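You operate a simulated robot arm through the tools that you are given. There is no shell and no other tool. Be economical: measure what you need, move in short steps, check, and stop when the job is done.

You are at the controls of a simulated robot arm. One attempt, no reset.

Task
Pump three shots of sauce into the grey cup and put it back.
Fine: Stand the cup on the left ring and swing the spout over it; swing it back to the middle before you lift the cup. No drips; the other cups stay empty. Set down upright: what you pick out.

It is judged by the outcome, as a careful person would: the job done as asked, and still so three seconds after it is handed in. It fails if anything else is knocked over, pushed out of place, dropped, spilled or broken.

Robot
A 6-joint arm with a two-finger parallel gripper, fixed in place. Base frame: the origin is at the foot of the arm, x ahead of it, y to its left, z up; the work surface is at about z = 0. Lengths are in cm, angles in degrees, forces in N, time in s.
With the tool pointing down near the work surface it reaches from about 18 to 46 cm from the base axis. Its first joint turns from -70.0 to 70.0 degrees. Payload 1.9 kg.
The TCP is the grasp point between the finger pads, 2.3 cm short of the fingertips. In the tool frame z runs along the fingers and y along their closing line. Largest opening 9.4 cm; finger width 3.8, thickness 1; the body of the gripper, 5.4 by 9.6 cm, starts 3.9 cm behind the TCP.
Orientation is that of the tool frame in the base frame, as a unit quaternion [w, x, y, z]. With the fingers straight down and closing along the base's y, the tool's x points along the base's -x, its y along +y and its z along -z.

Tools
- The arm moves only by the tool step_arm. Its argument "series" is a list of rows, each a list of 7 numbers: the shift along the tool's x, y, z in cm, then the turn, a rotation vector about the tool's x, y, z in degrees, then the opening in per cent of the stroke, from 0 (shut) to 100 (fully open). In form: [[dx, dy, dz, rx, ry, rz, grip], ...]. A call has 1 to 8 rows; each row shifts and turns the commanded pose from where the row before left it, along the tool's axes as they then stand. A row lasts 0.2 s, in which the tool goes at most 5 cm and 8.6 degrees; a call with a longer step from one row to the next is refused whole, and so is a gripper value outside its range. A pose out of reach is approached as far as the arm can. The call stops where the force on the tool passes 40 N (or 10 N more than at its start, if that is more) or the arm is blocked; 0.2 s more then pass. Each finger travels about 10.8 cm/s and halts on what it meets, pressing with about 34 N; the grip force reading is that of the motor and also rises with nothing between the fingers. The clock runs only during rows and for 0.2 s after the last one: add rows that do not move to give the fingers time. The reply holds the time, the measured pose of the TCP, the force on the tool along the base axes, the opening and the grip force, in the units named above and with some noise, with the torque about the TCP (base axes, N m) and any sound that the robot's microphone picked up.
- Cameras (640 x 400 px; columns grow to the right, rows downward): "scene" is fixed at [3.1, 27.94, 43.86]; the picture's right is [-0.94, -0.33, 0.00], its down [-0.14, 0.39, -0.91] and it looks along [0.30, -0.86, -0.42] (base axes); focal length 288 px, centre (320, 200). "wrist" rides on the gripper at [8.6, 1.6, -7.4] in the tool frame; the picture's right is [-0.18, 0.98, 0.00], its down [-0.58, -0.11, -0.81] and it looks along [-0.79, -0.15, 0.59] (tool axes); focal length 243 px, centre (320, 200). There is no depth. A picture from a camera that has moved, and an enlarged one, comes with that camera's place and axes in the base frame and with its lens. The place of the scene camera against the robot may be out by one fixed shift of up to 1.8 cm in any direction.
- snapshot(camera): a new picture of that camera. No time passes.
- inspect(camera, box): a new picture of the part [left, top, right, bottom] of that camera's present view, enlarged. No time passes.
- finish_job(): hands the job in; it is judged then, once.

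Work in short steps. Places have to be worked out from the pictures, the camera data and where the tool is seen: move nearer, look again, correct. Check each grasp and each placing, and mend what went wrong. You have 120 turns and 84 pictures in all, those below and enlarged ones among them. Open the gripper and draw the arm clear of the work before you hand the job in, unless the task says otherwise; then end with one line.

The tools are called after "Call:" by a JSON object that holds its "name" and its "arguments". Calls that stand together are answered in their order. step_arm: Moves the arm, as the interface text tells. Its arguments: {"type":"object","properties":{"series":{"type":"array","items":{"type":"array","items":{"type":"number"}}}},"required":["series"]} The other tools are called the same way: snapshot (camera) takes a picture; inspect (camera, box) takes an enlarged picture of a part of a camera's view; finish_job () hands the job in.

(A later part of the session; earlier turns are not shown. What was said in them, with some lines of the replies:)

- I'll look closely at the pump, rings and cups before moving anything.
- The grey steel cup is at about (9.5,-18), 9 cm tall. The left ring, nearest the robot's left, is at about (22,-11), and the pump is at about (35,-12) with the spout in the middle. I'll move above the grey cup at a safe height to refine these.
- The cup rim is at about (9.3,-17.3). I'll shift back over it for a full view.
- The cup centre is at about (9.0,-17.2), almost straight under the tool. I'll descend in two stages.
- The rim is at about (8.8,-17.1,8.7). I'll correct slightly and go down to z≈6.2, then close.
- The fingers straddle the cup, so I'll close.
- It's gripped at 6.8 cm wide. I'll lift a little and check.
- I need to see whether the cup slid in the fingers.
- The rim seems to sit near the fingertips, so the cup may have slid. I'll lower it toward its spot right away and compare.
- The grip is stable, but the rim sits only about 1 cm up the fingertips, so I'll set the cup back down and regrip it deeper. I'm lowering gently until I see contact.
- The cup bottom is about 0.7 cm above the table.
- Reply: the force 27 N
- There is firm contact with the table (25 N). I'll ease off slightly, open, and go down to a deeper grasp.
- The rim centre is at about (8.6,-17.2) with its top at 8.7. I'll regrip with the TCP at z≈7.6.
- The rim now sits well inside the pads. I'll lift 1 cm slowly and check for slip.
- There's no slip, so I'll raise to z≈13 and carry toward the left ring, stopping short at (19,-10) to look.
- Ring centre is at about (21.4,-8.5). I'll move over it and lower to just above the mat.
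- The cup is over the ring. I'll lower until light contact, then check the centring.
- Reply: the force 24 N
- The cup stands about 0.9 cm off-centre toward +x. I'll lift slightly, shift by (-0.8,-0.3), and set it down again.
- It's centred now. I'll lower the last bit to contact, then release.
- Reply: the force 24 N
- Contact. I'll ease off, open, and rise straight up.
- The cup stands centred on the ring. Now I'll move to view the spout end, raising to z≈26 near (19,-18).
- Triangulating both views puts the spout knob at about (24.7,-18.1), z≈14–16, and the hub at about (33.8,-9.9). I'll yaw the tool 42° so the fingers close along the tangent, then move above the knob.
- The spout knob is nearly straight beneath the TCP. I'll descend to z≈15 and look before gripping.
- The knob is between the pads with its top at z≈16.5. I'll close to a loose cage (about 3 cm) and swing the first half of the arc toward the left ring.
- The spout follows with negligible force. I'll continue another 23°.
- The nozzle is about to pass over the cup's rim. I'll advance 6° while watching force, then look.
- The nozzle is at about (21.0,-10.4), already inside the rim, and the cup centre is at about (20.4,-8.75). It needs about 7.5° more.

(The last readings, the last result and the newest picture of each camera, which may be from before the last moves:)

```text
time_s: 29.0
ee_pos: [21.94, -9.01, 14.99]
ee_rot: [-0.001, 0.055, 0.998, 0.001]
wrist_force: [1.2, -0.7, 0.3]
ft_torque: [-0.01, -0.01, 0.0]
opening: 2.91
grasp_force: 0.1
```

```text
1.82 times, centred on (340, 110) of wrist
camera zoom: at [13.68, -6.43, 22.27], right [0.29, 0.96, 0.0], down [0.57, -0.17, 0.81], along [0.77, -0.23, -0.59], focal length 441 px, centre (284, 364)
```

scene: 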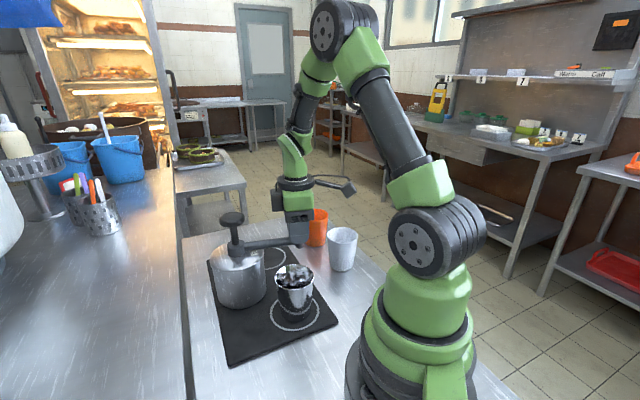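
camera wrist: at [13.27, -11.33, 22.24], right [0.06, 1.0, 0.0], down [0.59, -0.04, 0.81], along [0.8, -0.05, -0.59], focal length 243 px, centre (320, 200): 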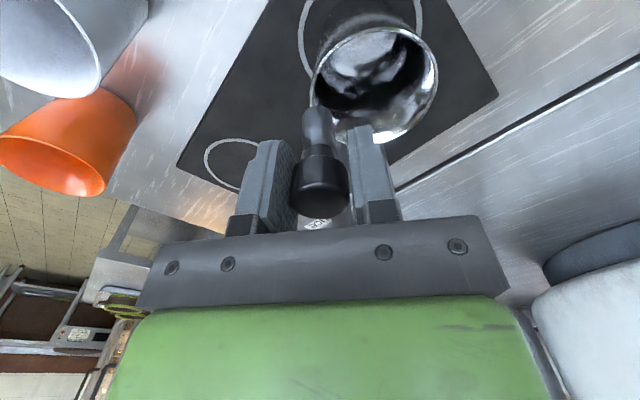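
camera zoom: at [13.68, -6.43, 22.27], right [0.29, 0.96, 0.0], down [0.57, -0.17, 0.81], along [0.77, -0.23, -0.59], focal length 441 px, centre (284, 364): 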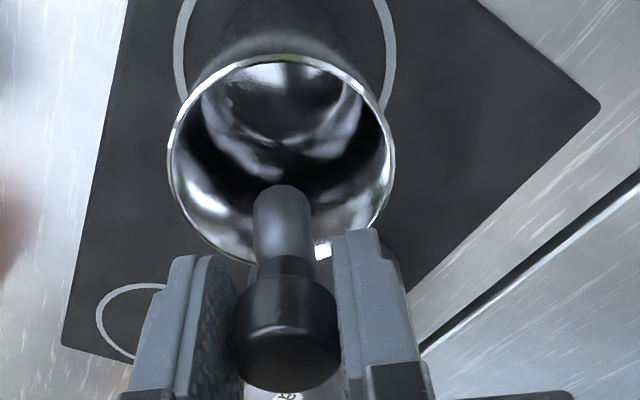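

The nozzle is centred over the cup. I'll open the cage, rise straight up, and look at the pump handle.

Call:
{"name": "step_arm", "arguments": {"series": [[0, 0, 0, 0, 0, 0, 60], [0, 0, 0, 0, 0, 0, 70], [0, 0, -2, 0, 0, 0, 70], [0, 0, -4, 0, 0, 0, 70], [0, 0, -4, 0, 0, 0, 70], [0, 0, 0, 0, 0, 0, 30], [0, 0, 0, 0, 0, 0, 0]]}}

Call:
{"name": "snapshot", "arguments": {"camera": "wrist"}}

Call:
{"name": "inspect", "arguments": {"camera": "scene", "box": [210, 180, 350, 340]}}

```text
time_s: 30.6
ee_pos: [22.01, -8.94, 25.03]
ee_rot: [0.0, 0.053, 0.999, 0.0]
wrist_force: [-0.9, 0.0, 1.1]
ft_torque: [-0.01, -0.02, 0.02]
opening: 0.0
grasp_force: 34.1
```

```text
40 pictures are left
camera wrist: at [13.69, -6.34, 32.34], right [0.29, 0.96, 0.0], down [0.57, -0.17, 0.81], along [0.77, -0.23, -0.59], focal length 243 px, centre (320, 200)
```

wrist: 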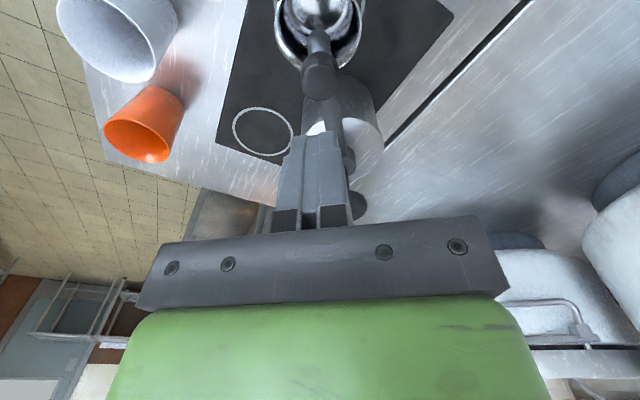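

```text
2.50 times, centred on (280, 260) of scene
camera zoom: at [3.1, 27.94, 43.86], right [-0.94, -0.33, 0.0], down [-0.14, 0.39, -0.91], along [0.3, -0.86, -0.42], focal length 720 px, centre (420, 50)
```

zoom: 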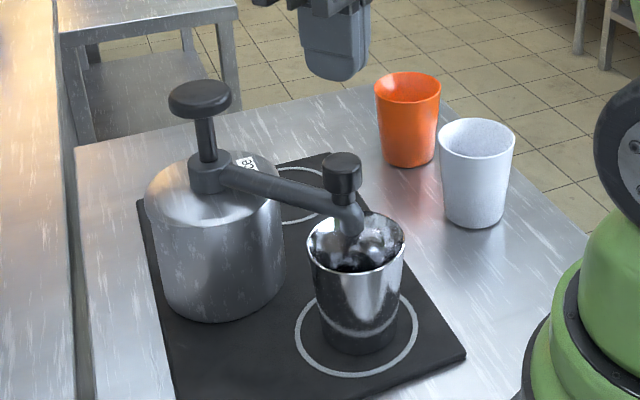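

The handle's top centre is at about (33.6,-10), z≈18.3. I'll move the closed fingers above it at z≈25, then check.

Call:
{"name": "step_arm", "arguments": {"series": [[-3.9, 0.1, 0, 0, 0, 0, 0], [-3.9, 0.1, 0, 0, 0, 0, 0], [-3.9, 0.1, 0, 0, 0, 0, 0], [0, 0, 2, 0, 0, 0, 0], [0, 0, 0, 0, 0, 0, 0]]}}

Call:
{"name": "snapshot", "arguments": {"camera": "wrist"}}

Call:
{"name": "inspect", "arguments": {"camera": "scene", "box": [180, 140, 340, 320]}}

```text
time_s: 31.8
ee_pos: [33.6, -10.06, 22.93]
ee_rot: [0.001, 0.054, 0.999, 0.0]
wrist_force: [0.3, -0.5, 0.0]
ft_torque: [0.04, 0.03, -0.01]
opening: 0.01
grasp_force: 34.1
```

```text
38 pictures are left
camera wrist: at [25.31, -7.48, 30.34], right [0.29, 0.96, 0.0], down [0.57, -0.17, 0.81], along [0.77, -0.23, -0.59], focal length 243 px, centre (320, 200)
```

wrist: 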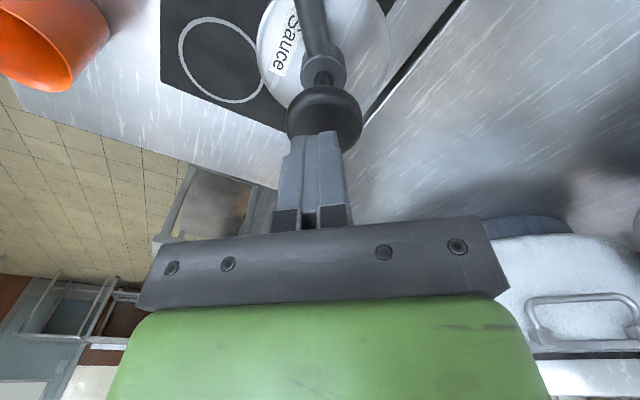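

```text
2.22 times, centred on (260, 230) of scene
camera zoom: at [3.1, 27.94, 43.86], right [-0.94, -0.33, 0.0], down [-0.14, 0.39, -0.91], along [0.3, -0.86, -0.42], focal length 640 px, centre (453, 133)
```

zoom: 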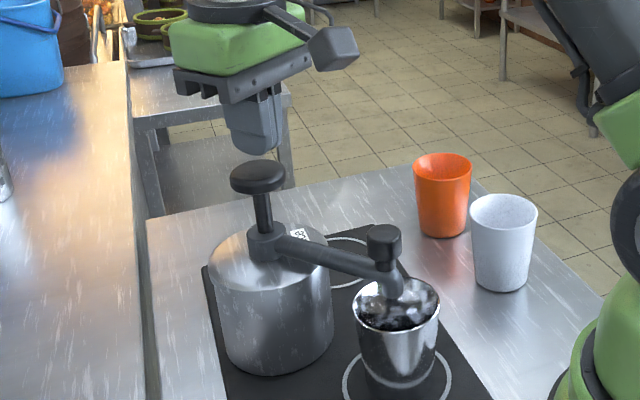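

The handle's top centre is at about (33.4,-9.7). I'll correct slightly and descend to feel contact.

Call:
{"name": "step_arm", "arguments": {"series": [[0.2, 0.3, 1, 0, 0, 0, 0], [0, 0, 0.7, 0, 0, 0, 0], [0, 0, 0.4, 0, 0, 0, 0], [0, 0, 0.3, 0, 0, 0, 0], [0, 0, 0, 0, 0, 0, 0]]}}

Call:
{"name": "inspect", "arguments": {"camera": "scene", "box": [200, 180, 320, 300]}}

```text
time_s: 33.0
ee_pos: [33.51, -9.78, 20.59]
ee_rot: [0.0, 0.054, 0.999, 0.0]
wrist_force: [1.0, 1.3, 2.1]
ft_torque: [0.05, 0.05, -0.07]
opening: 0.0
grasp_force: 33.3
```

```text
3.33 times, centred on (260, 240) of scene
camera zoom: at [3.1, 27.94, 43.86], right [-0.94, -0.33, 0.0], down [-0.14, 0.39, -0.91], along [0.3, -0.86, -0.42], focal length 959 px, centre (520, 67)
```

zoom: 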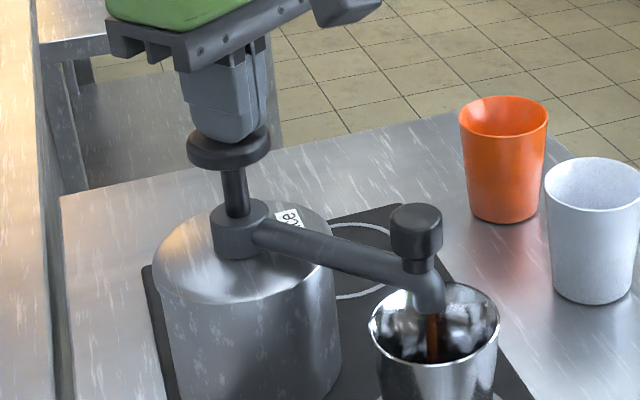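

Sauce is already coming out, straight into the cup, so the first stroke has begun. I'll continue down to complete it, watching force.

Call:
{"name": "step_arm", "arguments": {"series": [[0, 0, 0.5, 0, 0, 0, 0], [0, 0, 0.5, 0, 0, 0, 0], [0, 0, 0.5, 0, 0, 0, 0], [0, 0, 0.5, 0, 0, 0, 0], [0, 0, 0, 0, 0, 0, 0]]}}

Call:
{"name": "inspect", "arguments": {"camera": "scene", "box": [200, 180, 320, 300]}}

```text
time_s: 34.1
ee_pos: [33.59, -9.62, 18.87]
ee_rot: [0.001, 0.055, 0.998, -0.001]
wrist_force: [-6.2, 0.9, 14.0]
ft_torque: [0.06, 0.43, 0.02]
opening: 0.0
grasp_force: 33.6
stopped in row 5: the force on the tool passed its limit at 44 N (the readings are from after the stop); the commanded pose is now the measured one
```

```text
3.33 times, centred on (260, 240) of scene
camera zoom: at [3.1, 27.94, 43.86], right [-0.94, -0.33, 0.0], down [-0.14, 0.39, -0.91], along [0.3, -0.86, -0.42], focal length 959 px, centre (520, 67)
```

zoom: 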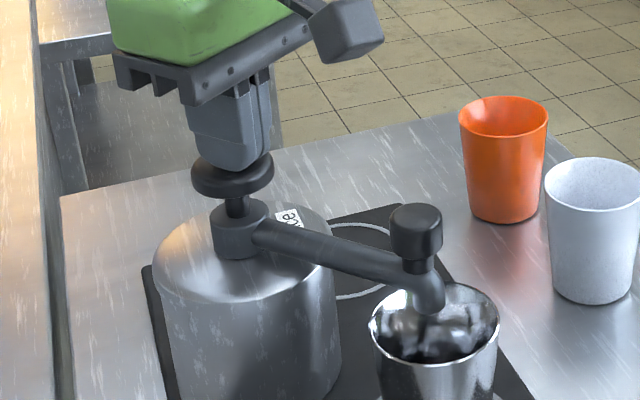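

The stroke bottomed out at TCP z≈18.8 and the flow has stopped. I'll raise clear and let the handle return.

Call:
{"name": "step_arm", "arguments": {"series": [[0, 0, -0.5, 0, 0, 0, 0], [0, 0, -0.8, 0, 0, 0, 0], [0, 0, -0.9, 0, 0, 0, 0], [0, 0, -0.9, 0, 0, 0, 0], [0, 0, 0, 0, 0, 0, 0], [0, 0, 0, 0, 0, 0, 0]]}}

Call:
{"name": "inspect", "arguments": {"camera": "scene", "box": [200, 180, 320, 300]}}

```text
time_s: 35.5
ee_pos: [33.57, -9.72, 21.78]
ee_rot: [0.001, 0.053, 0.999, -0.002]
wrist_force: [-0.8, -0.1, 0.3]
ft_torque: [-0.01, 0.0, 0.0]
opening: 0.01
grasp_force: 34.0
```

```text
3.33 times, centred on (260, 240) of scene
camera zoom: at [3.1, 27.94, 43.86], right [-0.94, -0.33, 0.0], down [-0.14, 0.39, -0.91], along [0.3, -0.86, -0.42], focal length 959 px, centre (520, 67)
```

zoom: 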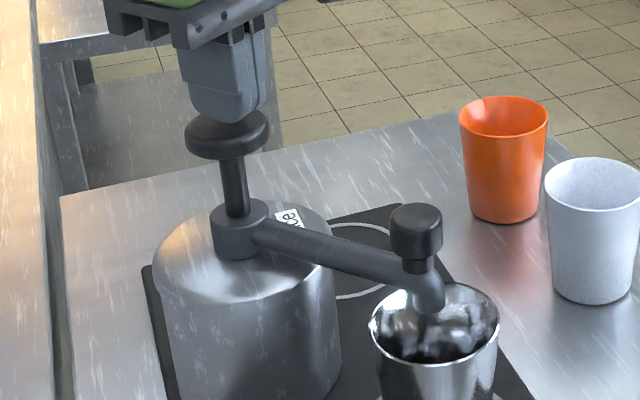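

I'll raise a bit more to make sure the handle is fully up and free.

Call:
{"name": "step_arm", "arguments": {"series": [[0, 0, -0.8, 0, 0, 0, 0], [0, 0, 0, 0, 0, 0, 0], [0, 0, 0, 0, 0, 0, 0]]}}

Call:
{"name": "inspect", "arguments": {"camera": "scene", "box": [200, 180, 320, 300]}}

```text
time_s: 36.3
ee_pos: [33.55, -9.69, 22.54]
ee_rot: [0.001, 0.055, 0.998, -0.002]
wrist_force: [0.2, 0.2, 0.2]
ft_torque: [0.01, -0.02, -0.01]
opening: 0.0
grasp_force: 34.0
```

```text
3.33 times, centred on (260, 240) of scene
camera zoom: at [3.1, 27.94, 43.86], right [-0.94, -0.33, 0.0], down [-0.14, 0.39, -0.91], along [0.3, -0.86, -0.42], focal length 959 px, centre (520, 67)
```

zoom: 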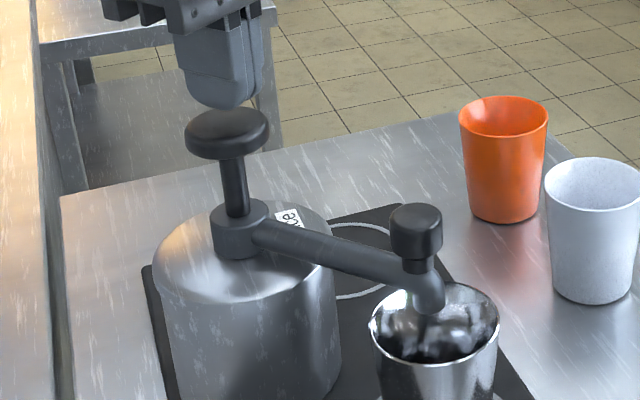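

The handle is fully up and free of the fingers. Now the second stroke.

Call:
{"name": "step_arm", "arguments": {"series": [[0, 0, 1.0, 0, 0, 0, 0], [0, 0, 0.5, 0, 0, 0, 0], [0, 0, 0.5, 0, 0, 0, 0], [0, 0, 0.5, 0, 0, 0, 0], [0, 0, 0.5, 0, 0, 0, 0], [0, 0, 0.5, 0, 0, 0, 0], [0, 0, 0.2, 0, 0, 0, 0], [0, 0, 0.1, 0, 0, 0, 0]]}}

Call:
{"name": "inspect", "arguments": {"camera": "scene", "box": [200, 180, 320, 300]}}

```text
time_s: 38.1
ee_pos: [33.54, -9.81, 18.72]
ee_rot: [0.0, 0.055, 0.998, 0.0]
wrist_force: [-2.1, 3.3, 7.7]
ft_torque: [0.09, 0.19, -0.06]
opening: 0.0
grasp_force: 33.8
```

```text
3.33 times, centred on (260, 240) of scene
camera zoom: at [3.1, 27.94, 43.86], right [-0.94, -0.33, 0.0], down [-0.14, 0.39, -0.91], along [0.3, -0.86, -0.42], focal length 959 px, centre (520, 67)
```

zoom: 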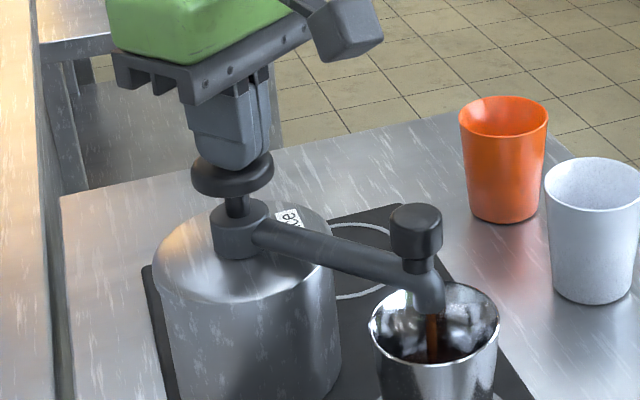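

The second shot is flowing with the handle at the bottom. I'll hold briefly, then raise fully.

Call:
{"name": "step_arm", "arguments": {"series": [[0, 0, 0.1, 0, 0, 0, 0], [0, 0, 0, 0, 0, 0, 0], [0, 0, 0, 0, 0, 0, 0], [0, 0, -0.8, 0, 0, 0, 0], [0, 0, -1, 0, 0, 0, 0], [0, 0, -1, 0, 0, 0, 0], [0, 0, -1, 0, 0, 0, 0], [0, 0, 0, 0, 0, 0, 0]]}}

Call:
{"name": "inspect", "arguments": {"camera": "scene", "box": [200, 180, 320, 300]}}

```text
time_s: 39.9
ee_pos: [33.46, -9.73, 22.44]
ee_rot: [0.002, 0.055, 0.998, -0.001]
wrist_force: [0.2, -0.9, 0.5]
ft_torque: [-0.01, 0.0, 0.0]
opening: 0.0
grasp_force: 34.0
```

```text
3.33 times, centred on (260, 240) of scene
camera zoom: at [3.1, 27.94, 43.86], right [-0.94, -0.33, 0.0], down [-0.14, 0.39, -0.91], along [0.3, -0.86, -0.42], focal length 959 px, centre (520, 67)
```

zoom: 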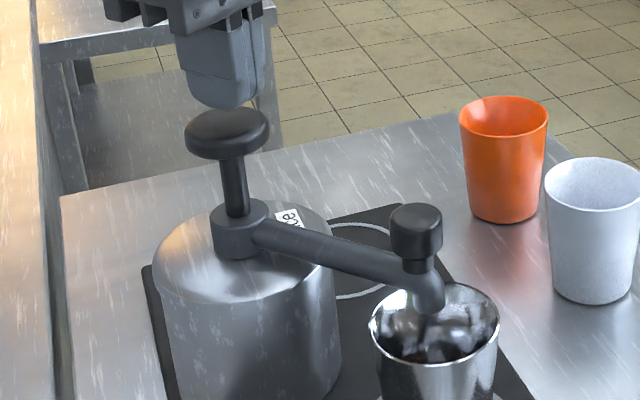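

The second stroke is complete and the handle is back up. Now the third stroke, the same way.

Call:
{"name": "step_arm", "arguments": {"series": [[0, 0, 1.0, 0, 0, 0, 0], [0, 0, 0.5, 0, 0, 0, 0], [0, 0, 0.5, 0, 0, 0, 0], [0, 0, 0.5, 0, 0, 0, 0], [0, 0, 0.5, 0, 0, 0, 0], [0, 0, 0.5, 0, 0, 0, 0], [0, 0, 0.2, 0, 0, 0, 0], [0, 0, 0.1, 0, 0, 0, 0]]}}

Call:
{"name": "inspect", "arguments": {"camera": "scene", "box": [200, 180, 320, 300]}}

```text
time_s: 41.7
ee_pos: [33.63, -9.76, 18.71]
ee_rot: [0.001, 0.055, 0.998, -0.001]
wrist_force: [-5.4, -2.2, 18.3]
ft_torque: [0.0, 0.48, 0.14]
opening: 0.02
grasp_force: 34.7
```

```text
3.33 times, centred on (260, 240) of scene
camera zoom: at [3.1, 27.94, 43.86], right [-0.94, -0.33, 0.0], down [-0.14, 0.39, -0.91], along [0.3, -0.86, -0.42], focal length 959 px, centre (520, 67)
```

zoom: 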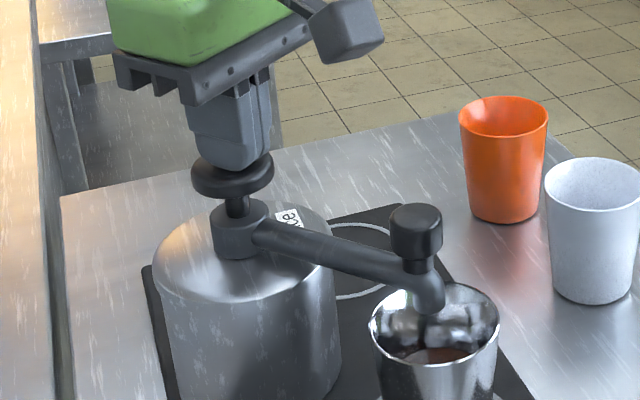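

The third shot is in, with sauce visible in the cup. I'll raise clear of the handle and wait a moment for any dripping.

Call:
{"name": "step_arm", "arguments": {"series": [[0, 0, 0, 0, 0, 0, 0], [0, 0, -0.8, 0, 0, 0, 0], [0, 0, -1, 0, 0, 0, 0], [0, 0, -1, 0, 0, 0, 0], [0, 0, -1.5, 0, 0, 0, 0], [0, 0, -2, 0, 0, 0, 0], [0, 0, 0, 0, 0, 0, 0], [0, 0, 0, 0, 0, 0, 0]]}}

Call:
{"name": "inspect", "arguments": {"camera": "scene", "box": [200, 180, 320, 300]}}

```text
time_s: 43.5
ee_pos: [33.53, -9.77, 25.05]
ee_rot: [0.002, 0.055, 0.999, -0.001]
wrist_force: [1.3, 0.2, -0.4]
ft_torque: [-0.04, 0.0, -0.01]
opening: 0.0
grasp_force: 34.2
```

```text
3.33 times, centred on (260, 240) of scene
camera zoom: at [3.1, 27.94, 43.86], right [-0.94, -0.33, 0.0], down [-0.14, 0.39, -0.91], along [0.3, -0.86, -0.42], focal length 959 px, centre (520, 67)
```

zoom: 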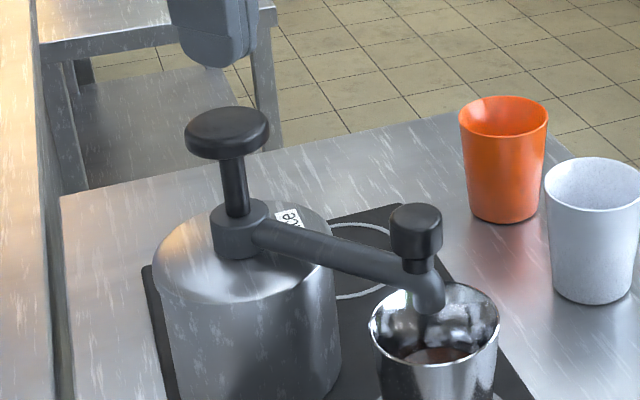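

Three shots are done with no drips visible. Now I'll go back above the spout knob with the fingers opened.

Call:
{"name": "step_arm", "arguments": {"series": [[3.9, -0.2, 0, 0, 0, 0, 0], [3.9, -0.2, 0, 0, 0, 0, 0], [3.8, -0.1, 0, 0, 0, 0, 0], [0, 0, 0, 0, 0, 0, 40], [0, 0, 2, 0, 0, 0, 70], [0, 0, 0, 0, 0, 0, 70]]}}

Call:
{"name": "snapshot", "arguments": {"camera": "wrist"}}

```text
time_s: 44.9
ee_pos: [21.93, -9.12, 22.86]
ee_rot: [0.001, 0.055, 0.998, -0.001]
wrist_force: [-0.5, 0.6, 0.2]
ft_torque: [0.01, -0.01, -0.03]
opening: 6.59
grasp_force: 0.1
```

```text
28 pictures are left
camera wrist: at [13.56, -6.45, 30.26], right [0.29, 0.96, 0.0], down [0.56, -0.17, 0.81], along [0.77, -0.23, -0.59], focal length 243 px, centre (320, 200)
```

wrist: 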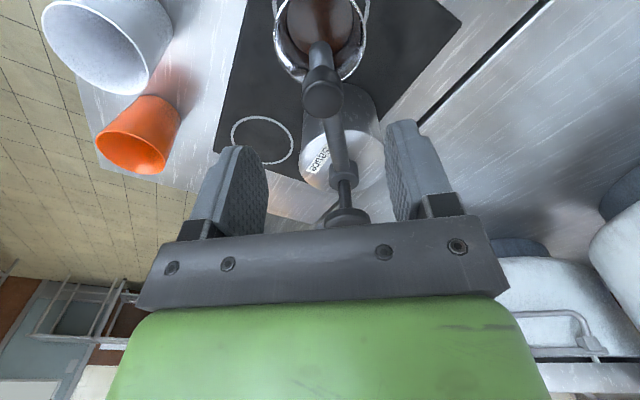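

The knob is lined up. I'll descend to z≈15 and close to the loose cage.

Call:
{"name": "step_arm", "arguments": {"series": [[0, 0, 2.6, 0, 0, 0, 70], [0, 0, 2.6, 0, 0, 0, 70], [0, 0, 2.6, 0, 0, 0, 70], [0, 0, 0, 0, 0, 0, 70], [0, 0, 0, 0, 0, 0, 45], [0, 0, 0, 0, 0, 0, 31], [0, 0, 0, 0, 0, 0, 31]]}}

Call:
{"name": "snapshot", "arguments": {"camera": "wrist"}}

```text
time_s: 46.5
ee_pos: [22.0, -9.02, 15.26]
ee_rot: [0.0, 0.056, 0.998, -0.001]
wrist_force: [0.1, 0.7, -0.4]
ft_torque: [0.0, 0.03, -0.03]
opening: 2.92
grasp_force: 0.1
```

```text
27 pictures are left
camera wrist: at [13.64, -6.33, 22.51], right [0.29, 0.96, 0.0], down [0.56, -0.17, 0.81], along [0.77, -0.23, -0.59], focal length 243 px, centre (320, 200)
```

wrist: 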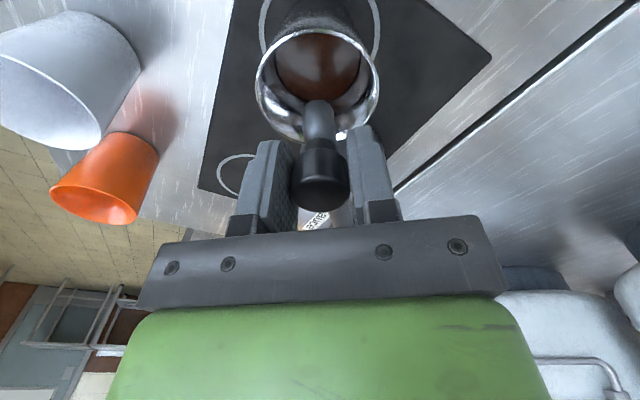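

The knob is caged again. I'll swing back toward the middle, first half.

Call:
{"name": "step_arm", "arguments": {"series": [[-0.03, -0.62, 0, 0, 0, -2.9, 31], [-0.06, -1.24, 0, 0, 0, -5.8, 31], [-0.06, -1.24, 0, 0, 0, -5.8, 31], [-0.06, -1.24, 0, 0, 0, -5.8, 31], [-0.06, -1.24, 0, 0, 0, -5.8, 31], [0, 0, 0, 0, 0, 0, 31]]}}

Call:
{"name": "snapshot", "arguments": {"camera": "wrist"}}

```text
time_s: 47.9
ee_pos: [22.72, -14.46, 15.24]
ee_rot: [0.001, -0.172, 0.985, -0.001]
wrist_force: [0.0, -0.4, -0.5]
ft_torque: [-0.01, -0.03, 0.01]
opening: 2.92
grasp_force: 0.0
```

```text
26 pictures are left
camera wrist: at [14.11, -15.96, 22.55], right [-0.16, 0.99, 0.0], down [0.58, 0.1, 0.81], along [0.8, 0.13, -0.59], focal length 243 px, centre (320, 200)
```

wrist: 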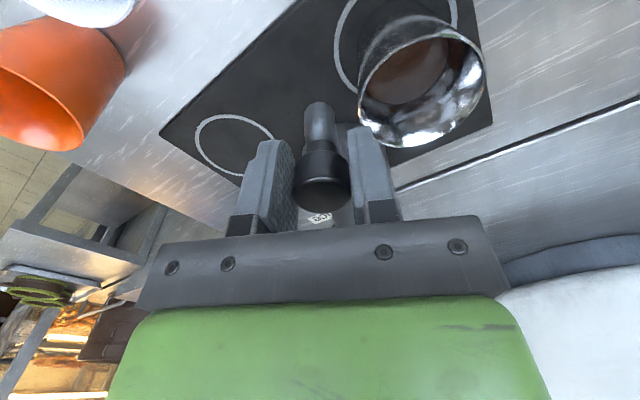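

No drips so far. I'll take the second half back to the original middle angle.

Call:
{"name": "step_arm", "arguments": {"series": [[-0.06, -1.19, 0, 0, 0, -5.55, 31], [-0.06, -1.19, 0, 0, 0, -5.55, 31], [-0.06, -1.19, 0, 0, 0, -5.55, 31], [-0.06, -1.19, 0, 0, 0, -5.55, 31], [0, 0, 0, 0, 0, 0, 31]]}}

Call:
{"name": "inspect", "arguments": {"camera": "scene", "box": [200, 190, 330, 320]}}

```text
time_s: 49.1
ee_pos: [25.01, -18.48, 15.16]
ee_rot: [0.0, -0.36, 0.933, 0.0]
wrist_force: [-0.7, -0.2, -0.6]
ft_torque: [0.0, 0.0, -0.02]
opening: 2.91
grasp_force: 0.1
```

```text
3.08 times, centred on (265, 255) of scene
camera zoom: at [3.1, 27.94, 43.86], right [-0.94, -0.33, 0.0], down [-0.14, 0.39, -0.91], along [0.3, -0.86, -0.42], focal length 886 px, centre (489, 31)
```

zoom: 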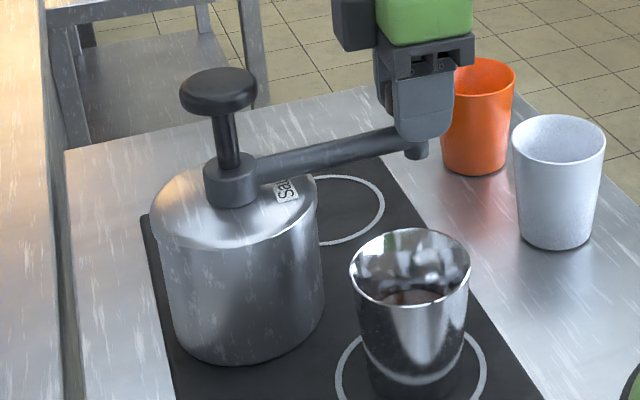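

The spout is back in its original middle position. I'll open, rise, and re-check.

Call:
{"name": "step_arm", "arguments": {"series": [[0, 0, 0, 0, 0, 0, 60], [0, 0, 0, 0, 0, 0, 70], [0, 0, -2, 0, 0, 0, 70], [0, 0, -4, 0, 0, 0, 70], [0, 0, -4, 0, 0, 0, 70], [0, 0, 0, 0, 0, 0, 100]]}}

Call:
{"name": "inspect", "arguments": {"camera": "scene", "box": [200, 190, 330, 320]}}

```text
time_s: 50.5
ee_pos: [24.9, -18.63, 25.28]
ee_rot: [0.002, -0.359, 0.933, 0.0]
wrist_force: [0.2, 0.5, -0.7]
ft_torque: [-0.03, 0.01, 0.03]
opening: 9.4
grasp_force: 0.0
```

```text
3.08 times, centred on (265, 255) of scene
camera zoom: at [3.1, 27.94, 43.86], right [-0.94, -0.33, 0.0], down [-0.14, 0.39, -0.91], along [0.3, -0.86, -0.42], focal length 886 px, centre (489, 31)
```

zoom: 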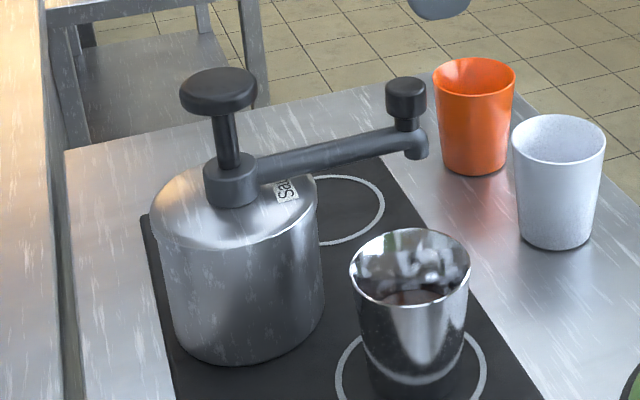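

That matches the starting picture. I'll yaw back and move over the cup at (20.4,-8.85).

Call:
{"name": "step_arm", "arguments": {"series": [[0, 0, 0, 0, 0, 8.4, 100], [0, 0, 0, 0, 0, 8.4, 100], [0, 0, 0, 0, 0, 8.4, 100], [0, 0, 0, 0, 0, 8.4, 100], [0, 0, 0, 0, 0, 8.4, 100], [2.2, 4.8, 0, 0, 0, 0, 100], [2.2, 4.8, 0, 0, 0, 0, 100], [0, 0, 0, 0, 0, 0, 100]]}}

```text
refused: row 6 steps farther than a row can; nothing moved
```

Call:
{"name": "step_arm", "arguments": {"series": [[0, 0, 0, 0, 0, 8.4, 100], [0, 0, 0, 0, 0, 8.4, 100], [0, 0, 0, 0, 0, 8.4, 100], [0, 0, 0, 0, 0, 8.4, 100], [0, 0, 0, 0, 0, 8.4, 100], [1.5, 3.25, 0, 0, 0, 0, 100], [1.5, 3.25, 0, 0, 0, 0, 100], [1.5, 3.25, 0, 0, 0, 0, 100]]}}

Call:
{"name": "step_arm", "arguments": {"series": [[0, 0, 4, 0, 0, 0, 100], [0, 0, 4, 0, 0, 0, 100], [0, 0, 4, 0, 0, 0, 100], [0, 0, 0, 0, 0, 0, 100]]}}

Call:
{"name": "snapshot", "arguments": {"camera": "wrist"}}

```text
time_s: 52.3
ee_pos: [20.48, -8.73, 25.17]
ee_rot: [0.001, 0.0, 1.0, -0.001]
wrist_force: [0.3, 0.4, 0.2]
ft_torque: [-0.01, -0.04, -0.01]
opening: 9.41
grasp_force: 0.0
```

```text
time_s: 53.3
ee_pos: [20.43, -8.69, 13.24]
ee_rot: [0.001, 0.0, 1.0, -0.002]
wrist_force: [-0.2, -1.3, -0.2]
ft_torque: [-0.02, -0.01, 0.0]
opening: 9.39
grasp_force: 0.0
```

```text
23 pictures are left
camera wrist: at [11.81, -7.01, 20.51], right [0.18, 0.98, 0.0], down [0.58, -0.11, 0.81], along [0.79, -0.15, -0.59], focal length 243 px, centre (320, 200)
```

wrist: 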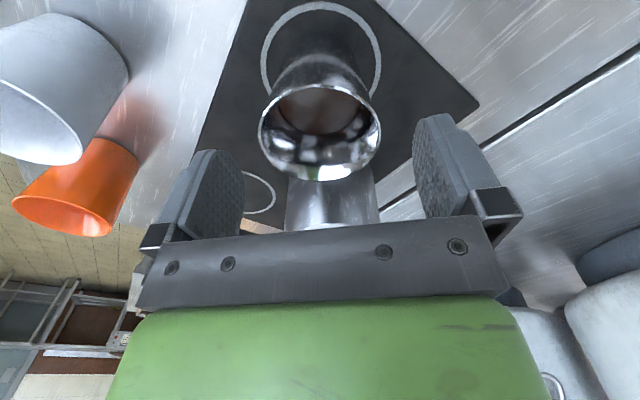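

The cup is centred between the fingers. I'll descend to z≈8.1 and grip.

Call:
{"name": "step_arm", "arguments": {"series": [[0, -0.1, 2, 0, 0, 0, 100], [0, 0, 2, 0, 0, 0, 100], [0, 0, 1.1, 0, 0, 0, 100], [0, 0, 0, 0, 0, 0, 100], [0, 0, 0, 0, 0, 0, 80], [0, 0, 0, 0, 0, 0, 60], [0, 0, 0, 0, 0, 0, 30], [0, 0, 0, 0, 0, 0, 30]]}}

Call:
{"name": "step_arm", "arguments": {"series": [[0, 0, -0.3, 0, 0, 0, 30], [0, 0, -0.5, 0, 0, 0, 30], [0, 0, -0.5, 0, 0, 0, 30], [0, 0, 0, 0, 0, 0, 30]]}}

Call:
{"name": "snapshot", "arguments": {"camera": "wrist"}}

```text
time_s: 55.1
ee_pos: [20.5, -8.94, 7.98]
ee_rot: [0.001, 0.001, 1.0, -0.001]
wrist_force: [-0.4, -0.1, 0.0]
ft_torque: [0.03, 0.0, 0.02]
opening: 6.88
grasp_force: 34.2
```

```text
time_s: 56.1
ee_pos: [20.54, -8.9, 9.42]
ee_rot: [0.0, -0.001, 1.0, -0.001]
wrist_force: [-0.4, -0.5, -1.2]
ft_torque: [0.02, 0.01, 0.01]
opening: 6.84
grasp_force: 33.7
```

```text
22 pictures are left
camera wrist: at [11.98, -7.23, 16.73], right [0.18, 0.98, 0.0], down [0.58, -0.11, 0.81], along [0.79, -0.15, -0.59], focal length 243 px, centre (320, 200)
```

wrist: 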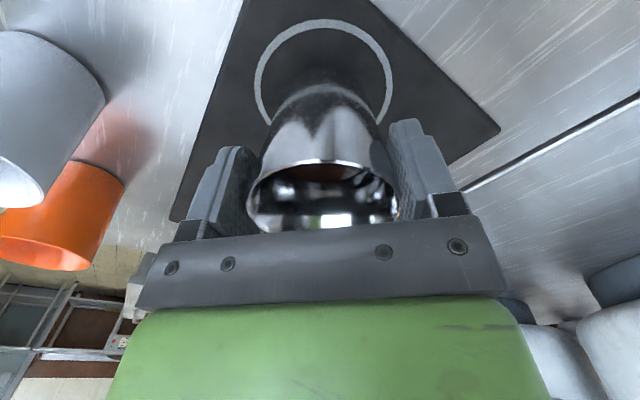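

It's held well. I'll lift gently, then carry it slowly back toward its spot at (8.8,-17.1).

Call:
{"name": "step_arm", "arguments": {"series": [[0, 0, -1, 0, 0, 0, 30], [0, 0, -1, 0, 0, 0, 30], [0, 0, -1, 0, 0, 0, 30], [0, 0, -0.4, 0, 0, 0, 30], [0.5, -0.4, 0, 0, 0, 0, 30], [1.0, -0.7, 0, 0, 0, 0, 30], [1.1, -0.8, 0, 0, 0, 0, 30], [1.1, -0.8, 0, 0, 0, 0, 30]]}}

Call:
{"name": "step_arm", "arguments": {"series": [[0.6, -0.4, 0, 0, 0, 0, 30], [1.1, -0.8, 0, 0, 0, 0, 30], [1.1, -0.8, 0, 0, 0, 0, 30], [1.1, -0.8, 0, 0, 0, 0, 30], [1.1, -0.8, 0, 0, 0, 0, 30], [1.1, -0.8, 0, 0, 0, 0, 30], [0.6, -0.4, 0, 0, 0, 0, 30], [0, 0, 0, 0, 0, 0, 30]]}}

Call:
{"name": "inspect", "arguments": {"camera": "scene", "box": [280, 190, 440, 330]}}

```text
time_s: 57.9
ee_pos: [16.86, -11.64, 12.86]
ee_rot: [0.001, 0.0, 1.0, -0.001]
wrist_force: [-0.2, -0.2, -1.6]
ft_torque: [-0.02, 0.03, 0.0]
opening: 6.89
grasp_force: 34.4
```

```text
time_s: 59.7
ee_pos: [10.15, -16.43, 12.85]
ee_rot: [0.001, 0.001, 1.0, -0.001]
wrist_force: [-0.6, -0.5, -1.9]
ft_torque: [0.01, -0.01, 0.06]
opening: 6.84
grasp_force: 34.3
```

```text
2.86 times, centred on (360, 260) of scene
camera zoom: at [3.1, 27.94, 43.86], right [-0.94, -0.33, 0.0], down [-0.14, 0.39, -0.91], along [0.3, -0.86, -0.42], focal length 822 px, centre (206, 29)
```

zoom: 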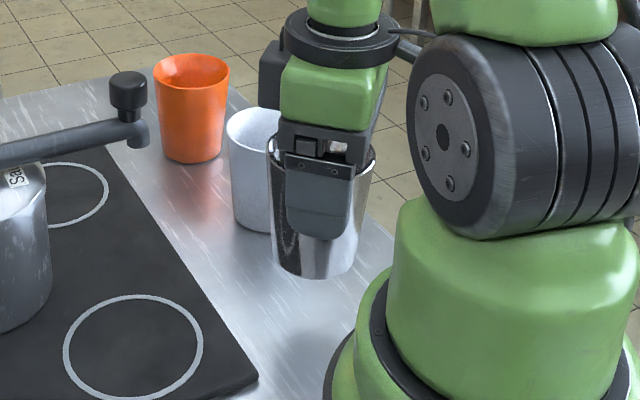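

I'll finish aligning and descend to just above the table.

Call:
{"name": "step_arm", "arguments": {"series": [[0.7, -0.35, 0, 0, 0, 0, 30], [0.65, -0.35, 0, 0, 0, 0, 30], [0, 0, 1.2, 0, 0, 0, 30], [0, 0, 1.4, 0, 0, 0, 30], [0, 0, 1.2, 0, 0, 0, 30], [0, 0, 0.7, 0, 0, 0, 30], [0, 0, 0.3, 0, 0, 0, 30], [0, 0, 0, 0, 0, 0, 30]]}}

Call:
{"name": "inspect", "arguments": {"camera": "scene", "box": [280, 190, 440, 330]}}

```text
time_s: 61.5
ee_pos: [8.82, -17.0, 8.0]
ee_rot: [0.001, -0.001, 1.0, -0.001]
wrist_force: [0.6, -0.2, -2.8]
ft_torque: [0.01, 0.01, -0.01]
opening: 6.86
grasp_force: 33.7
```

```text
2.86 times, centred on (360, 260) of scene
camera zoom: at [3.1, 27.94, 43.86], right [-0.94, -0.33, 0.0], down [-0.14, 0.39, -0.91], along [0.3, -0.86, -0.42], focal length 822 px, centre (206, 29)
```

zoom: 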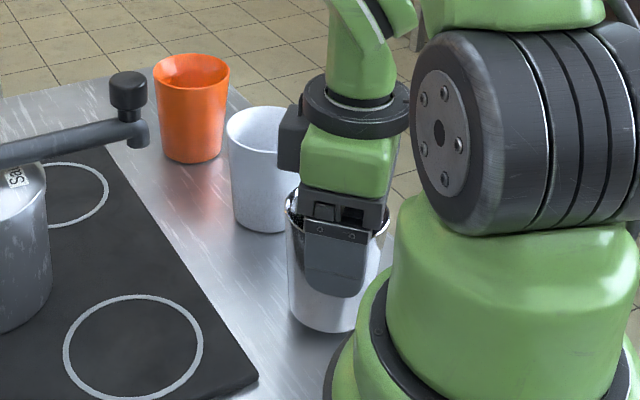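

It matches the original place and is about 0.5 cm above the table. I'll lower to contact.

Call:
{"name": "step_arm", "arguments": {"series": [[0, 0, 0.25, 0, 0, 0, 30], [0, 0, 0.15, 0, 0, 0, 30], [0, 0, 0.1, 0, 0, 0, 30], [0, 0, 0, 0, 0, 0, 30]]}}

```text
time_s: 62.5
ee_pos: [8.84, -17.06, 7.55]
ee_rot: [0.001, 0.0, 1.0, -0.001]
wrist_force: [-0.4, 0.2, -1.8]
ft_torque: [0.02, 0.04, -0.03]
opening: 6.88
grasp_force: 33.5
```

Call:
{"name": "step_arm", "arguments": {"series": [[0, 0, 0.1, 0, 0, 0, 30], [0, 0, 0, 0, 0, 0, 30]]}}

```text
time_s: 63.1
ee_pos: [8.84, -17.06, 7.41]
ee_rot: [0.002, -0.001, 1.0, -0.001]
wrist_force: [0.8, -0.9, -1.9]
ft_torque: [-0.02, 0.03, -0.01]
opening: 6.92
grasp_force: 33.7
```

There's no contact yet, so I'll lower a little more.

Call:
{"name": "step_arm", "arguments": {"series": [[0, 0, 0.08, 0, 0, 0, 30], [0, 0, 0.08, 0, 0, 0, 30], [0, 0, 0, 0, 0, 0, 30]]}}

```text
time_s: 63.9
ee_pos: [8.85, -17.15, 7.17]
ee_rot: [0.001, 0.0, 1.0, -0.001]
wrist_force: [0.9, 4.1, 13.3]
ft_torque: [-0.09, -0.1, 0.08]
opening: 6.87
grasp_force: 34.3
```

Contact (13 N). I'll release, then rise straight up.

Call:
{"name": "step_arm", "arguments": {"series": [[0, 0, -0.05, 0, 0, 0, 30], [0, 0, 0, 0, 0, 0, 70], [0, 0, 0, 0, 0, 0, 85], [0, 0, 0, 0, 0, 0, 100], [0, 0, 0, 0, 0, 0, 100], [0, 0, -1, 0, 0, 0, 100], [0, 0, -3, 0, 0, 0, 100], [0, 0, -4, 0, 0, 0, 100]]}}

Call:
{"name": "step_arm", "arguments": {"series": [[0, 0, -4, 0, 0, 0, 100], [0, 0, -4, 0, 0, 0, 100], [0, 0, -2, 0, 0, 0, 100], [-1, -2, -2, 0, 0, 0, 100], [-2, -2, -2, 0, 0, 0, 100], [0, 0, 0, 0, 0, 0, 100]]}}

Call:
{"name": "snapshot", "arguments": {"camera": "scene"}}

Call:
{"name": "inspect", "arguments": {"camera": "scene", "box": [190, 190, 400, 380]}}

Call:
{"name": "snapshot", "arguments": {"camera": "wrist"}}

```text
time_s: 65.7
ee_pos: [8.93, -17.01, 15.4]
ee_rot: [0.001, -0.001, 1.0, 0.0]
wrist_force: [1.0, 0.5, -0.4]
ft_torque: [0.01, -0.02, 0.02]
opening: 9.39
grasp_force: 0.1
```

```text
time_s: 67.1
ee_pos: [11.75, -20.86, 29.5]
ee_rot: [0.001, -0.001, 1.0, -0.001]
wrist_force: [-0.4, 0.9, 0.5]
ft_torque: [-0.04, -0.01, 0.01]
opening: 9.39
grasp_force: 0.1
```

```text
19 pictures are left
```

scene: 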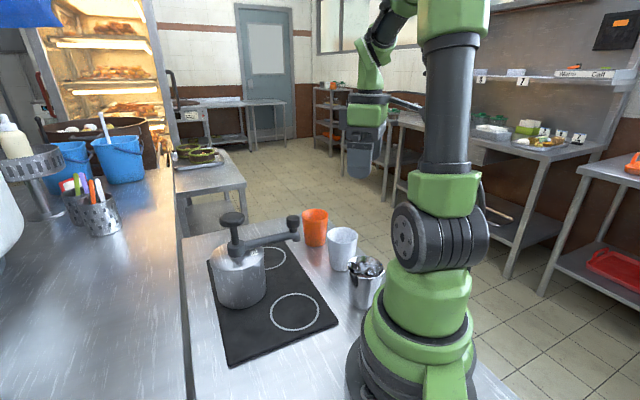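

```text
2.11 times, centred on (295, 285) of scene
camera zoom: at [3.1, 27.94, 43.86], right [-0.94, -0.33, 0.0], down [-0.14, 0.39, -0.91], along [0.3, -0.86, -0.42], focal length 606 px, centre (373, 21)
```

zoom: 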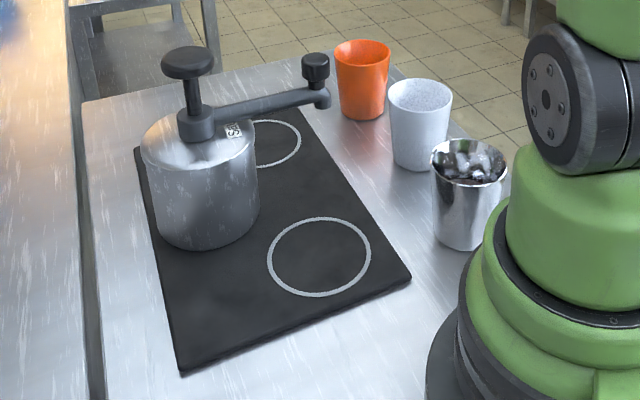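

```text
17 pictures are left
camera wrist: at [3.23, -19.24, 36.9], right [0.18, 0.98, 0.0], down [0.58, -0.11, 0.81], along [0.79, -0.15, -0.59], focal length 243 px, centre (320, 200)
```

wrist: 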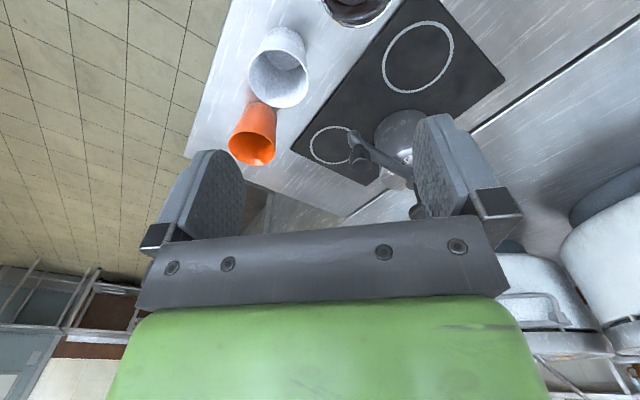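

The grey cup is upright in its original spot, the spout is in the middle, the mat is clean and the other cups are undisturbed. The gripper is open and clear, so I'm handing in.

Call:
{"name": "finish_job", "arguments": {}}

```text
The job is handed in.
```

I pumped three shots of sauce into the grey cup on the left ring, swung the spout back to the middle and put the cup back upright in its place; I saw no drips and the other cups were untouched.
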